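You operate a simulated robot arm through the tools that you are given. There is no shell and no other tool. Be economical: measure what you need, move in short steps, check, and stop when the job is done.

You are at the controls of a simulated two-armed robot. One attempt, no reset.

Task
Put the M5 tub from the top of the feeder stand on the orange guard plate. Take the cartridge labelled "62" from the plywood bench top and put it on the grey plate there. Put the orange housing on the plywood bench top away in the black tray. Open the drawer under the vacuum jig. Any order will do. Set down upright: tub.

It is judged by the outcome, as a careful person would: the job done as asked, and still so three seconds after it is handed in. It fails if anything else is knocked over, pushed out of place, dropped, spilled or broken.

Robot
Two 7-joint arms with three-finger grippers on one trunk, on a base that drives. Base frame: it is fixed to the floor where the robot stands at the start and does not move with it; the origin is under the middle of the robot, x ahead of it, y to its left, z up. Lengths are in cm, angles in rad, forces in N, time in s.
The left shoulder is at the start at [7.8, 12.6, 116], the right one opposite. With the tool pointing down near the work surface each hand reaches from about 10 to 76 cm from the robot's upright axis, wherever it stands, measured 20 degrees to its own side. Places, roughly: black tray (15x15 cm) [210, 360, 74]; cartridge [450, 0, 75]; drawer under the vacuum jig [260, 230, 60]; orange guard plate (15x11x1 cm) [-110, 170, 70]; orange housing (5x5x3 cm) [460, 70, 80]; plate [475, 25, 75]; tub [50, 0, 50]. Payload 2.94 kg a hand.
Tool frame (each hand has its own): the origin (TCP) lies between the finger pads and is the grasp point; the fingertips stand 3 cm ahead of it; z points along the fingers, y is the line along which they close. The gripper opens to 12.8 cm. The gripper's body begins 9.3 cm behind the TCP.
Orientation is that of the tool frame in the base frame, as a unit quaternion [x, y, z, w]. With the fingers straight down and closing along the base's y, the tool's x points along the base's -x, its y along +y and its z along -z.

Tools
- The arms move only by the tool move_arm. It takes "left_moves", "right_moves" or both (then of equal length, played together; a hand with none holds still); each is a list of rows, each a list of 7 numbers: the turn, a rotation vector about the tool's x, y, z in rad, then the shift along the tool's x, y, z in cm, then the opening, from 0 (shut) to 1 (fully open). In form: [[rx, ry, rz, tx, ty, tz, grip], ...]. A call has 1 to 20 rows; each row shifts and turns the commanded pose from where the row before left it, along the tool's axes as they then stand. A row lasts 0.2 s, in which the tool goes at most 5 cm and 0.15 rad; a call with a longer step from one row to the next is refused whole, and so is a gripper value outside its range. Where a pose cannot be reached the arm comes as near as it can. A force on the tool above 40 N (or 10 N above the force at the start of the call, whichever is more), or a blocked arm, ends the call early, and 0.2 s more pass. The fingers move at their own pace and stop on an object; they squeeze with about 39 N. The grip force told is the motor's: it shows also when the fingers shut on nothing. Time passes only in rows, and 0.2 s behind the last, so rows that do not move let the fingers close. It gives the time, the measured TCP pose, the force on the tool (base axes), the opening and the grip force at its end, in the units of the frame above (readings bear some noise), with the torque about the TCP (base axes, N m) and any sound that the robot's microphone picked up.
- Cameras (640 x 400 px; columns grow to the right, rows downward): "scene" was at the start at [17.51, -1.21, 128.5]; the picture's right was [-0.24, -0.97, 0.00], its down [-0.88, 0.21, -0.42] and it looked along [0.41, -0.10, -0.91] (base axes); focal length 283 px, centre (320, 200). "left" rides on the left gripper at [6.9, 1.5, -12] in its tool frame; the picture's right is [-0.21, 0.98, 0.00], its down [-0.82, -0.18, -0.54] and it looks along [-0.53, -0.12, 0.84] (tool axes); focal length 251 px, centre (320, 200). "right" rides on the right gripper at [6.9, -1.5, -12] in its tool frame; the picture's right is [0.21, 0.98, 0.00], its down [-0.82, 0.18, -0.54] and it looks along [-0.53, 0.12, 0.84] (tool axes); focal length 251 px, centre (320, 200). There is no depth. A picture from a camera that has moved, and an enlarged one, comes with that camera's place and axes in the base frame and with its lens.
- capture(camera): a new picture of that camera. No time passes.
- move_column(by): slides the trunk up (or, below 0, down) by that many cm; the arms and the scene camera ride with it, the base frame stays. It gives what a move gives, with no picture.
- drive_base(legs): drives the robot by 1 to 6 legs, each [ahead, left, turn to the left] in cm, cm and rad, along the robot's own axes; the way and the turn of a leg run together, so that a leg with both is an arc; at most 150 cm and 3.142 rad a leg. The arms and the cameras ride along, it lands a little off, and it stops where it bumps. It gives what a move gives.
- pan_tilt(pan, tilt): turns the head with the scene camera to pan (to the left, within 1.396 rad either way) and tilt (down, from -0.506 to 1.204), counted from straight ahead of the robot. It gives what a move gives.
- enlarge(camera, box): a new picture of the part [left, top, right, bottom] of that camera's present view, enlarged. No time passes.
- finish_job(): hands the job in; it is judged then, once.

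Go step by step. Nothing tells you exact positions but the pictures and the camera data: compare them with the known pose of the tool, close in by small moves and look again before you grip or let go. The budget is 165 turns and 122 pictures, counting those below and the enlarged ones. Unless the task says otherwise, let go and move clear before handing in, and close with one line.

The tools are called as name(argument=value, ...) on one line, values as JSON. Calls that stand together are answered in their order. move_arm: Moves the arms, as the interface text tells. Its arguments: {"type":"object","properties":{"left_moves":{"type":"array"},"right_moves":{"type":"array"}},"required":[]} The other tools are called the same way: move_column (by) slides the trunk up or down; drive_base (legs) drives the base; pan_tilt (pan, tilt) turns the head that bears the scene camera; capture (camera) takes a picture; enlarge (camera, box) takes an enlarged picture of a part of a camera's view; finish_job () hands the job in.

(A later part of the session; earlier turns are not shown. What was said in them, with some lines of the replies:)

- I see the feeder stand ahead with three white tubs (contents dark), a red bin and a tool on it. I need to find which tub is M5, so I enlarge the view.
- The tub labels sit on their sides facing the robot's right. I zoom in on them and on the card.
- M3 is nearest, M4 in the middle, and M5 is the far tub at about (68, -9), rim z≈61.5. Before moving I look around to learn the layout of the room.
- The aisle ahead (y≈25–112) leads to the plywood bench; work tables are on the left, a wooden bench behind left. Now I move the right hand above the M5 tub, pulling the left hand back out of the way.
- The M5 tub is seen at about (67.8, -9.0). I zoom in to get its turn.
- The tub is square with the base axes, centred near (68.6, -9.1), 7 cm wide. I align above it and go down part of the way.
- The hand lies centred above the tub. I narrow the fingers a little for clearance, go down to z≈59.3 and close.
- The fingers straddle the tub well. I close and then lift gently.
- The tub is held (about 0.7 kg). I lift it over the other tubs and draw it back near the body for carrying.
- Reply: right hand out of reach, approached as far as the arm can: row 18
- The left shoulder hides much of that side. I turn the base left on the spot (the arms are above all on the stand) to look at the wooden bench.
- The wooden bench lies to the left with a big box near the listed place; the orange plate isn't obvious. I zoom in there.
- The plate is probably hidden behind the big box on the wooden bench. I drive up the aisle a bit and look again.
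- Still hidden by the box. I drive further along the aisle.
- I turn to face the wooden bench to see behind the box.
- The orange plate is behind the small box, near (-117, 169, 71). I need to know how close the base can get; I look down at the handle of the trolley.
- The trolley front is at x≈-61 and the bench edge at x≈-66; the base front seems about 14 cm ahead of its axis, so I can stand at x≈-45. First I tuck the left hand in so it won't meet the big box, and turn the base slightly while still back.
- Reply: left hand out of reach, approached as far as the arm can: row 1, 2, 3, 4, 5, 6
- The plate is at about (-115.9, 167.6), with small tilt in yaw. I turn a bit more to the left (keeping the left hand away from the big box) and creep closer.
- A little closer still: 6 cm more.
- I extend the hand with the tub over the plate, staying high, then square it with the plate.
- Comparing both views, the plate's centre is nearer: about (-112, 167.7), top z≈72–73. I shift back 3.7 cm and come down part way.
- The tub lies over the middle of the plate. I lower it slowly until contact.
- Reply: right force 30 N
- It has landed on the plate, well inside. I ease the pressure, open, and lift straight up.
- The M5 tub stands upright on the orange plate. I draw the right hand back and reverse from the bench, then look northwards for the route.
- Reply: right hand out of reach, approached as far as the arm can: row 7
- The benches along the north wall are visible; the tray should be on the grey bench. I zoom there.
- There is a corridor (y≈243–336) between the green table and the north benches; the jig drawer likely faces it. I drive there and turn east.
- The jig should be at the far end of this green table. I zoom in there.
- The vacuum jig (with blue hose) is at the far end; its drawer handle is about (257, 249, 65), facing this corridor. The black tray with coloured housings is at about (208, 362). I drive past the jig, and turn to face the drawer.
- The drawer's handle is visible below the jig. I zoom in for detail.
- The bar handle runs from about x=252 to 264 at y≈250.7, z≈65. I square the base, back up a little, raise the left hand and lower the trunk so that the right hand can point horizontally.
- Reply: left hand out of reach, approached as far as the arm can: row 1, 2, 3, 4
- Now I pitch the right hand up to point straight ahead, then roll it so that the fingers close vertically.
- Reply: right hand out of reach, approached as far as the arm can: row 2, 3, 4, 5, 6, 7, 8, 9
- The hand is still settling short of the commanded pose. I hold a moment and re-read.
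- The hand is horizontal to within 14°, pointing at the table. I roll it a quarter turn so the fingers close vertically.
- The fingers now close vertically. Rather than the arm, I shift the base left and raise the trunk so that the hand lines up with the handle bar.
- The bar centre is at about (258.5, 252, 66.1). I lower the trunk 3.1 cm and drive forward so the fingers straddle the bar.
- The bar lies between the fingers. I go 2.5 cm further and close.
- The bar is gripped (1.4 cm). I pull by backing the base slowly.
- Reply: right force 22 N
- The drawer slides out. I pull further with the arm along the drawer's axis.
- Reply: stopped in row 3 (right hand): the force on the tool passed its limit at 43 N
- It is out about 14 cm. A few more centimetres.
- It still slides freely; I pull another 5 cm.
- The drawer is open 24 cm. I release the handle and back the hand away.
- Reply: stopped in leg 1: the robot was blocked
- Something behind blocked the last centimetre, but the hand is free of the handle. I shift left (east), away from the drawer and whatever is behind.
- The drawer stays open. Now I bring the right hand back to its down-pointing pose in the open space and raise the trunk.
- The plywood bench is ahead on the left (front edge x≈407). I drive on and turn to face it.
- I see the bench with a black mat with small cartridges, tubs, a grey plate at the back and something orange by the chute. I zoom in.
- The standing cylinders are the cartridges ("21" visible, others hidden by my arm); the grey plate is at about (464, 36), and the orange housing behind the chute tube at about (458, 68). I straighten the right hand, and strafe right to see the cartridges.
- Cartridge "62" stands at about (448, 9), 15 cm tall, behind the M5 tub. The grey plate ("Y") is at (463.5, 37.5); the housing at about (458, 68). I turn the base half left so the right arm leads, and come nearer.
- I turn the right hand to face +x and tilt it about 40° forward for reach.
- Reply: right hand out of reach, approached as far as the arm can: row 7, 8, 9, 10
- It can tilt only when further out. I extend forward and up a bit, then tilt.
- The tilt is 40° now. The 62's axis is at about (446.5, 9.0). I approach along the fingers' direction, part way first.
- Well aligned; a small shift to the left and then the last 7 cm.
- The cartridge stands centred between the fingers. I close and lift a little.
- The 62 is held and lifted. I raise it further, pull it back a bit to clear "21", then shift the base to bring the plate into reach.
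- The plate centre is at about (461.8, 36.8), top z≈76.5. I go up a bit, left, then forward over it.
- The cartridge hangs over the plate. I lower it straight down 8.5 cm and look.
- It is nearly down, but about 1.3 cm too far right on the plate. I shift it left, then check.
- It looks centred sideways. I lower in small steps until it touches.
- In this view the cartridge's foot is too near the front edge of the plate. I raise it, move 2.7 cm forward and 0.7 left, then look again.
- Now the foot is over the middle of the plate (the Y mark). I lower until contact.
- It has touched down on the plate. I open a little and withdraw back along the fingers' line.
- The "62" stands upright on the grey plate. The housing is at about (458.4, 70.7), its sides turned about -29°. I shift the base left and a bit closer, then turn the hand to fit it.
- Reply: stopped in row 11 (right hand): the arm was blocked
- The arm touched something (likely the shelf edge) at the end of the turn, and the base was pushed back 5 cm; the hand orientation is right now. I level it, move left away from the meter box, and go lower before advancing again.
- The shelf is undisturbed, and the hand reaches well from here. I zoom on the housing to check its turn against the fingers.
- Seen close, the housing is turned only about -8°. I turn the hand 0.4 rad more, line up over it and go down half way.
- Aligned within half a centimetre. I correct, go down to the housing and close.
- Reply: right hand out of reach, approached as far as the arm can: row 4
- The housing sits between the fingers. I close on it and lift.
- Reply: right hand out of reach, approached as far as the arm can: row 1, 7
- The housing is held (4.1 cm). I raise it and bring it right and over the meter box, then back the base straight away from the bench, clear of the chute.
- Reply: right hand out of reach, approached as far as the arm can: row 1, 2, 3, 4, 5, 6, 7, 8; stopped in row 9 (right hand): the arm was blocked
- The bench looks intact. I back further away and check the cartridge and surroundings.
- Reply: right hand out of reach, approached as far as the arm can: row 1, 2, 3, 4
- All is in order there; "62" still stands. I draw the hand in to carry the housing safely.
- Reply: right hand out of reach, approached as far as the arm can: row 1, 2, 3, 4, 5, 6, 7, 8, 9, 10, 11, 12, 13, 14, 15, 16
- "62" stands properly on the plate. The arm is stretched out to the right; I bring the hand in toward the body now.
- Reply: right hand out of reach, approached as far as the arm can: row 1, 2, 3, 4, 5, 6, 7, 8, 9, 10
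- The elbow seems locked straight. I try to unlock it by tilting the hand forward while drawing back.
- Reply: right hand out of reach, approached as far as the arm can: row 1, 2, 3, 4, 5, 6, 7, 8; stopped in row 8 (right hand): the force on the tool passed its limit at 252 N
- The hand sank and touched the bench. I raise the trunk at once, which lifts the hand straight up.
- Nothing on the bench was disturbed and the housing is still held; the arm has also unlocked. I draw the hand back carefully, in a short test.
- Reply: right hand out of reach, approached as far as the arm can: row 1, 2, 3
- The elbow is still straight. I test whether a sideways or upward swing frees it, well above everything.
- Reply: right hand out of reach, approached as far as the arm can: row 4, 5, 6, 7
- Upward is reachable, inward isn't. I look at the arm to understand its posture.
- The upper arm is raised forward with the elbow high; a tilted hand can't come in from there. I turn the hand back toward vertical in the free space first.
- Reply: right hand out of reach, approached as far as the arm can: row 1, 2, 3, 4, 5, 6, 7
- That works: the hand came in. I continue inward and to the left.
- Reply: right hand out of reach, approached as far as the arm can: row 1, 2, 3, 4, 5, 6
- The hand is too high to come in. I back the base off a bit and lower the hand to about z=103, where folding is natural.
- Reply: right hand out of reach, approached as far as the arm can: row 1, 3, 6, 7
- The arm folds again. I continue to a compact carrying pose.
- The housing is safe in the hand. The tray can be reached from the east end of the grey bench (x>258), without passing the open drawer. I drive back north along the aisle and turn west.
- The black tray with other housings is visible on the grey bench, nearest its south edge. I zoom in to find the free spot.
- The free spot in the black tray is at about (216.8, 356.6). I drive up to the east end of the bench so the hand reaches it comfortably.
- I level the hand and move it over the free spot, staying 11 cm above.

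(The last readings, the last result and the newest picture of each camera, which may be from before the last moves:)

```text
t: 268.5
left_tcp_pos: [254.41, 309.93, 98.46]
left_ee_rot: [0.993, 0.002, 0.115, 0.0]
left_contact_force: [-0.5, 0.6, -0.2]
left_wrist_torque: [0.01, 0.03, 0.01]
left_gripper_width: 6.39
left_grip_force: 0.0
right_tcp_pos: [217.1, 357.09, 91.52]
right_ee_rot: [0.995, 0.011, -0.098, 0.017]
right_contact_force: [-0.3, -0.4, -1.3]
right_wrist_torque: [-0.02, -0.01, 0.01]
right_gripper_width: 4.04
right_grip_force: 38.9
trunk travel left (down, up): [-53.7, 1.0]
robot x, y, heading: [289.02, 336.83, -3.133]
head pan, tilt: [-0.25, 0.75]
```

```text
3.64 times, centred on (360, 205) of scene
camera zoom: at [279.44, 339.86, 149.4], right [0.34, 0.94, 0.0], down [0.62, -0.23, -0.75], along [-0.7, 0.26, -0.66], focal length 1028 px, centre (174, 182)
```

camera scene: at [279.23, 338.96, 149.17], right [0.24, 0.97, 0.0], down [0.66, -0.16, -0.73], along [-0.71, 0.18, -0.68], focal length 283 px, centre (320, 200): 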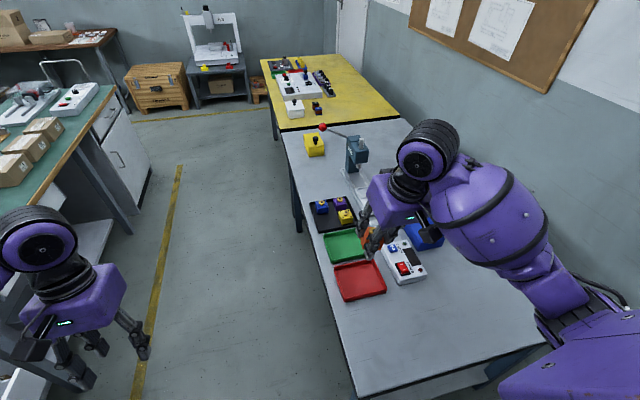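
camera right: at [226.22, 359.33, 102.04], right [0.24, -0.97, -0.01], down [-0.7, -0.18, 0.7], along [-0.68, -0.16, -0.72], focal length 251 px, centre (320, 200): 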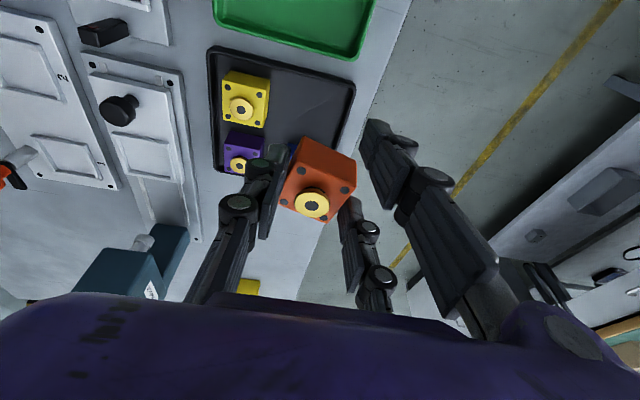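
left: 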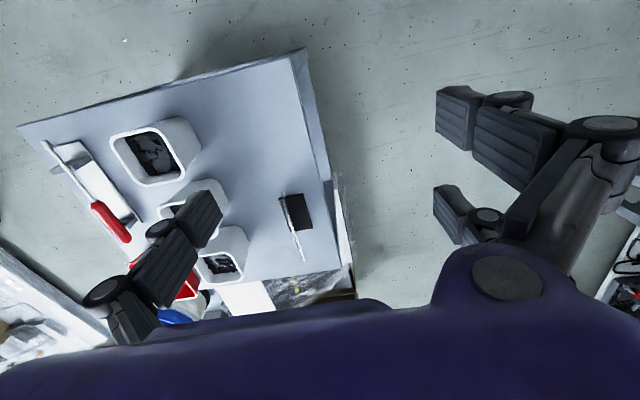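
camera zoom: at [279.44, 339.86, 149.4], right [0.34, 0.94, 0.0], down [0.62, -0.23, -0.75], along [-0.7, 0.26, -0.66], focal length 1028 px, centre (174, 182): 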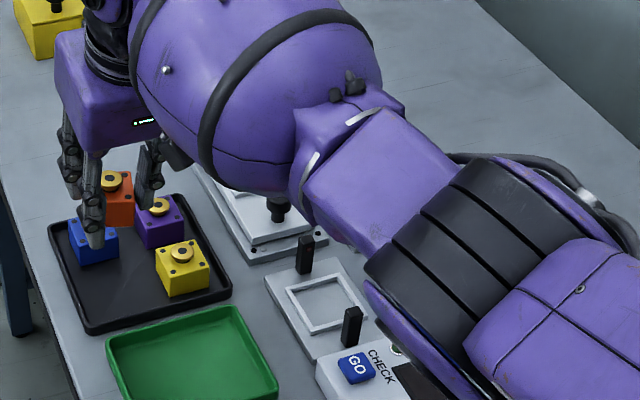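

The free spot's centre is at about (214.7, 358). I correct by 2 cm and go down most of the way.

move_arm(right_moves=[[0, 0, 0, -2.04, -1.15, 0.37, 0.1], [0, 0, 0, 0.5, -0.08, 2.5, 0.1], [0, 0, 0, 0.5, -0.08, 2.5, 0.1], [0, 0, 0, 0.5, -0.08, 2.5, 0.1], [0, 0, 0, 0, 0, 0, 0.1]])

capture(camera="right")

enlarge(camera="scene", box=[270, 170, 390, 260])

```text
t: 269.7
left_tcp_pos: [254.4, 310.01, 98.52]
left_ee_rot: [0.993, 0.003, 0.115, -0.001]
left_contact_force: [0.4, -0.2, -0.1]
left_wrist_torque: [0.04, 0.02, -0.02]
left_gripper_width: 6.39
left_grip_force: 0.1
right_tcp_pos: [215.86, 358.09, 84.34]
right_ee_rot: [0.995, 0.011, -0.099, 0.017]
right_contact_force: [0.2, 0.4, -0.6]
right_wrist_torque: [-0.02, 0.01, 0.01]
right_gripper_width: 4.06
right_grip_force: 39.2
right hand out of reach, approached as far as the arm can: row 4
trunk travel left (down, up): [-53.7, 1.0]
robot x, y, heading: [289.25, 336.57, -3.138]
head pan, tilt: [-0.25, 0.75]
```

```text
14 pictures are left
camera right: at [224.84, 360.18, 94.7], right [0.24, -0.97, -0.01], down [-0.69, -0.18, 0.7], along [-0.68, -0.16, -0.72], focal length 251 px, centre (320, 200)
```

right: 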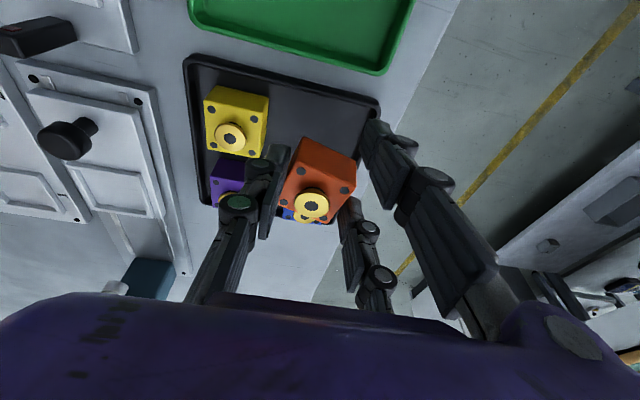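

```text
4.44 times, centred on (330, 215) of scene
camera zoom: at [279.26, 339.01, 149.18], right [0.24, 0.97, 0.0], down [0.66, -0.17, -0.73], along [-0.71, 0.18, -0.68], focal length 1256 px, centre (276, 133)
```

zoom: 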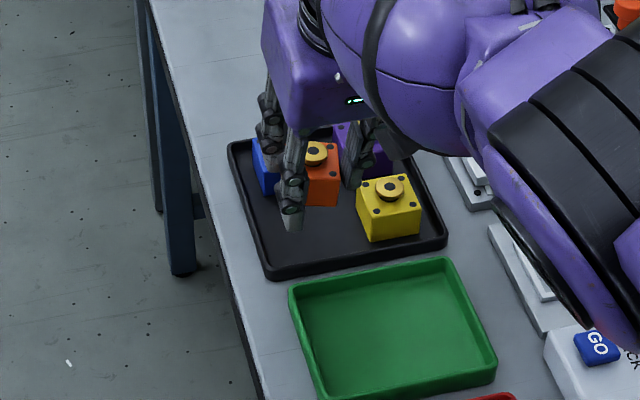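

The housing is right above the gap between the tray wall and the yellow housing. The arm is at its low limit, so I lower the trunk instead, in steps.

move_column(by=-4.2)

enlarge(camera="scene", box=[270, 150, 390, 240])

capture(camera="right")

```text
t: 270.5
left_tcp_pos: [254.27, 309.96, 94.29]
left_ee_rot: [0.993, 0.002, 0.115, 0.0]
left_contact_force: [0.7, 0.0, -0.3]
left_wrist_torque: [0.04, -0.01, 0.02]
left_gripper_width: 6.41
left_grip_force: 0.2
right_tcp_pos: [215.81, 357.97, 80.02]
right_ee_rot: [0.995, 0.011, -0.097, 0.018]
right_contact_force: [-0.9, -0.2, -1.2]
right_wrist_torque: [0.01, -0.07, -0.01]
right_gripper_width: 4.01
right_grip_force: 38.9
trunk travel left (down, up): [-49.5, 5.2]
robot x, y, heading: [289.03, 337.02, -3.135]
head pan, tilt: [-0.25, 0.75]
```

```text
4.44 times, centred on (330, 195) of scene
camera zoom: at [274.64, 338.95, 144.54], right [0.24, 0.97, 0.0], down [0.66, -0.17, -0.73], along [-0.71, 0.18, -0.68], focal length 1256 px, centre (276, 222)
```

zoom: 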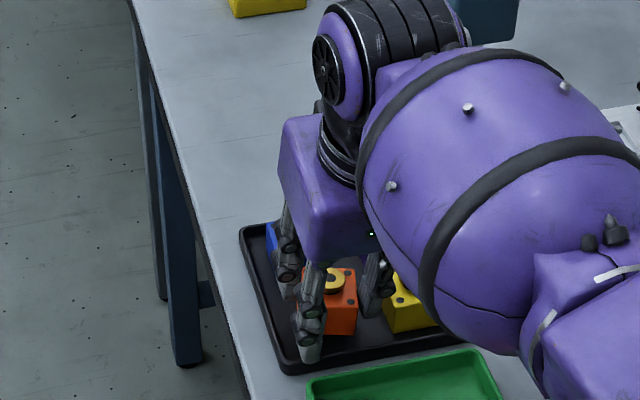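

```text
11 pictures are left
camera right: at [224.81, 360.12, 90.46], right [0.24, -0.97, -0.01], down [-0.7, -0.18, 0.7], along [-0.68, -0.16, -0.72], focal length 251 px, centre (320, 200)
```

right: 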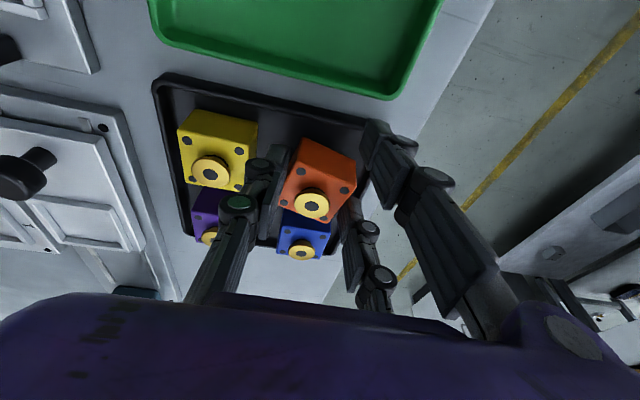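

It fits between the tray wall and the yellow one. I lower further in small steps, watching the force.

move_column(by=-0.8)

move_column(by=-0.4)

```text
t: 271.1
left_tcp_pos: [254.38, 309.87, 93.42]
left_ee_rot: [0.993, 0.003, 0.115, 0.0]
left_contact_force: [0.7, 0.1, -0.4]
left_wrist_torque: [-0.04, 0.0, 0.02]
left_gripper_width: 6.41
left_grip_force: 0.1
right_tcp_pos: [215.9, 358.04, 79.26]
right_ee_rot: [0.995, 0.011, -0.097, 0.017]
right_contact_force: [0.8, -0.1, 2.2]
right_wrist_torque: [0.03, 0.02, 0.0]
right_gripper_width: 4.01
right_grip_force: 39.1
trunk travel left (down, up): [-48.7, 6.0]
robot x, y, heading: [289.21, 337.18, -3.136]
head pan, tilt: [-0.25, 0.75]
```

```text
t: 271.6
left_tcp_pos: [254.33, 310.07, 93.15]
left_ee_rot: [0.993, 0.003, 0.114, 0.0]
left_contact_force: [-0.2, 0.4, -0.6]
left_wrist_torque: [-0.01, 0.01, 0.0]
left_gripper_width: 6.39
left_grip_force: 0.1
right_tcp_pos: [215.81, 357.92, 79.15]
right_ee_rot: [0.995, 0.012, -0.099, 0.018]
right_contact_force: [3.9, 0.6, 16.8]
right_wrist_torque: [0.49, 0.39, -0.15]
right_gripper_width: 4.02
right_grip_force: 39.0
trunk travel left (down, up): [-48.3, 6.4]
robot x, y, heading: [289.12, 337.19, -3.136]
head pan, tilt: [-0.25, 0.75]
```

It rests on the tray floor. I open the fingers slightly and raise the trunk straight up.

move_arm(right_moves=[[0, 0, 0, 0, 0, 0, 0.38], [0, 0, 0, 0, 0, 0, 0.38], [0, 0, 0, 0, 0, 0, 0.38]])

move_column(by=6.3)

capture(camera="right")

```text
t: 272.4
left_tcp_pos: [254.42, 309.89, 92.96]
left_ee_rot: [0.993, 0.002, 0.115, 0.0]
left_contact_force: [0.2, 0.7, 0.0]
left_wrist_torque: [-0.02, 0.02, -0.02]
left_gripper_width: 6.39
left_grip_force: 0.0
right_tcp_pos: [216.1, 357.97, 78.75]
right_ee_rot: [0.995, 0.011, -0.097, 0.017]
right_contact_force: [0.3, 0.4, 6.8]
right_wrist_torque: [-0.19, -0.16, 0.03]
right_gripper_width: 5.02
right_grip_force: 1.0
trunk travel left (down, up): [-48.3, 6.4]
robot x, y, heading: [289.02, 337.06, -3.138]
head pan, tilt: [-0.25, 0.75]
```

```text
t: 273.5
left_tcp_pos: [254.49, 310.03, 99.15]
left_ee_rot: [0.993, 0.003, 0.118, 0.0]
left_contact_force: [0.2, -0.1, -0.3]
left_wrist_torque: [0.01, 0.02, 0.01]
left_gripper_width: 6.39
left_grip_force: 0.0
right_tcp_pos: [215.37, 357.93, 86.59]
right_ee_rot: [0.994, 0.012, -0.11, 0.016]
right_contact_force: [0.7, 0.0, -0.6]
right_wrist_torque: [-0.04, 0.04, 0.01]
right_gripper_width: 4.84
right_grip_force: 0.0
trunk travel left (down, up): [-54.6, 0.1]
robot x, y, heading: [288.82, 337.02, -3.138]
head pan, tilt: [-0.25, 0.75]
```

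```text
10 pictures are left
camera right: at [224.62, 360.11, 96.86], right [0.24, -0.97, -0.02], down [-0.68, -0.18, 0.71], along [-0.69, -0.16, -0.7], focal length 251 px, centre (320, 200)
```

right: 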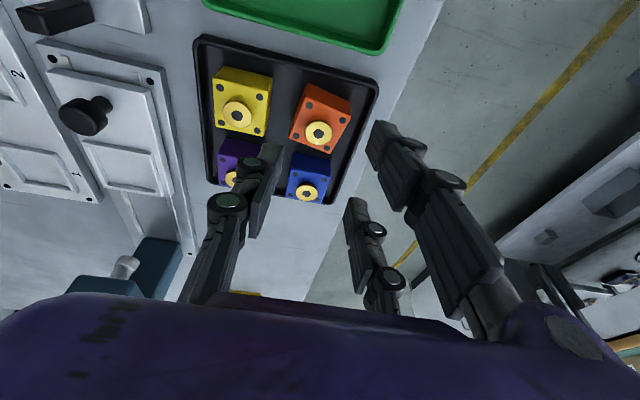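

The orange housing lies in its place in the black tray. I lift the hand clear and back the base away.

move_arm(right_moves=[[0, 0, 0, 0, 0, -2.5, 0.38], [0, 0, 0, 0, 0, -2.5, 0.38], [0, 0, 0, 0, 0, -2.5, 0.38], [0, 0, 0, 0, 0, -2.5, 0.38], [0, 0, 0, 0, 0, 0, 0.38]])

drive_base(legs=[[-55, 0, 0]])

capture(camera="scene")

```text
t: 274.7
left_tcp_pos: [254.41, 309.97, 99.24]
left_ee_rot: [0.993, 0.003, 0.116, 0.0]
left_contact_force: [0.5, 0.0, 0.2]
left_wrist_torque: [-0.02, -0.03, -0.04]
left_gripper_width: 6.4
left_grip_force: 0.1
right_tcp_pos: [217.59, 358.32, 96.45]
right_ee_rot: [0.994, 0.01, -0.111, 0.016]
right_contact_force: [0.3, -0.4, -0.3]
right_wrist_torque: [0.02, 0.0, 0.01]
right_gripper_width: 4.85
right_grip_force: 0.1
trunk travel left (down, up): [-54.6, 0.1]
robot x, y, heading: [288.5, 336.63, -3.134]
head pan, tilt: [-0.25, 0.75]
```

```text
t: 277.8
left_tcp_pos: [308.63, 310.1, 99.26]
left_ee_rot: [0.993, 0.006, 0.116, -0.001]
left_contact_force: [-0.3, -0.8, 0.7]
left_wrist_torque: [-0.01, 0.0, -0.01]
left_gripper_width: 6.43
left_grip_force: 0.0
right_tcp_pos: [271.3, 358.22, 96.56]
right_ee_rot: [0.994, 0.015, -0.11, 0.017]
right_contact_force: [0.2, 0.0, 0.0]
right_wrist_torque: [-0.03, 0.02, -0.01]
right_gripper_width: 4.87
right_grip_force: 0.0
trunk travel left (down, up): [-54.6, 0.1]
robot x, y, heading: [342.88, 337.26, -3.13]
head pan, tilt: [-0.25, 0.75]
```

```text
9 pictures are left
camera scene: at [334.53, 339.39, 149.95], right [0.23, 0.97, 0.0], down [0.66, -0.16, -0.73], along [-0.71, 0.17, -0.68], focal length 283 px, centre (320, 200)
```

scene: 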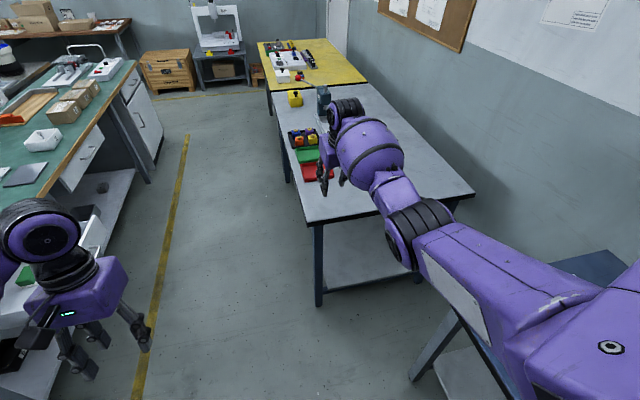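

All is clear there. A last look at the drawer before handing in.

pan_tilt(pan=0.45, tilt=0.6)

capture(camera="scene")

```text
t: 278.9
left_tcp_pos: [308.7, 310.16, 99.39]
left_ee_rot: [0.993, 0.006, 0.116, -0.001]
left_contact_force: [-0.1, 0.2, 0.2]
left_wrist_torque: [-0.06, -0.01, -0.01]
left_gripper_width: 6.39
left_grip_force: 0.1
right_tcp_pos: [271.39, 358.33, 96.47]
right_ee_rot: [0.993, 0.016, -0.112, 0.018]
right_contact_force: [0.6, 1.2, 0.0]
right_wrist_torque: [0.03, 0.02, -0.03]
right_gripper_width: 4.86
right_grip_force: 0.1
trunk travel left (down, up): [-54.6, 0.1]
robot x, y, heading: [343.08, 336.94, -3.129]
head pan, tilt: [0.45, 0.6]
```

```text
8 pictures are left
camera scene: at [334.7, 333.51, 151.24], right [-0.45, 0.89, 0.0], down [0.51, 0.25, -0.82], along [-0.74, -0.37, -0.57], focal length 283 px, centre (320, 200)
```

scene: 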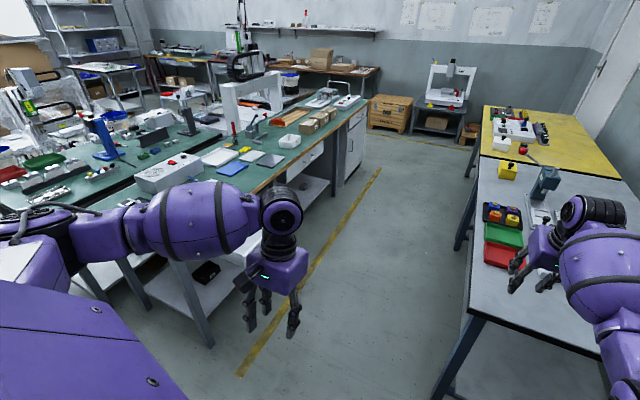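

Nothing has touched the drawer since I opened it (my left arm hides it in this view), and both hands are clear. I hand the job in.

finish_job()

```text
The job is handed in.
```

The M5 tub is upright on the orange plate, cartridge 62 is on the grey plate, the orange housing is in the black tray and the drawer under the jig is open; along the way the arm hit the shelf edge twice and the bench once, and the base bumped once, but nothing looked moved in the pictures.
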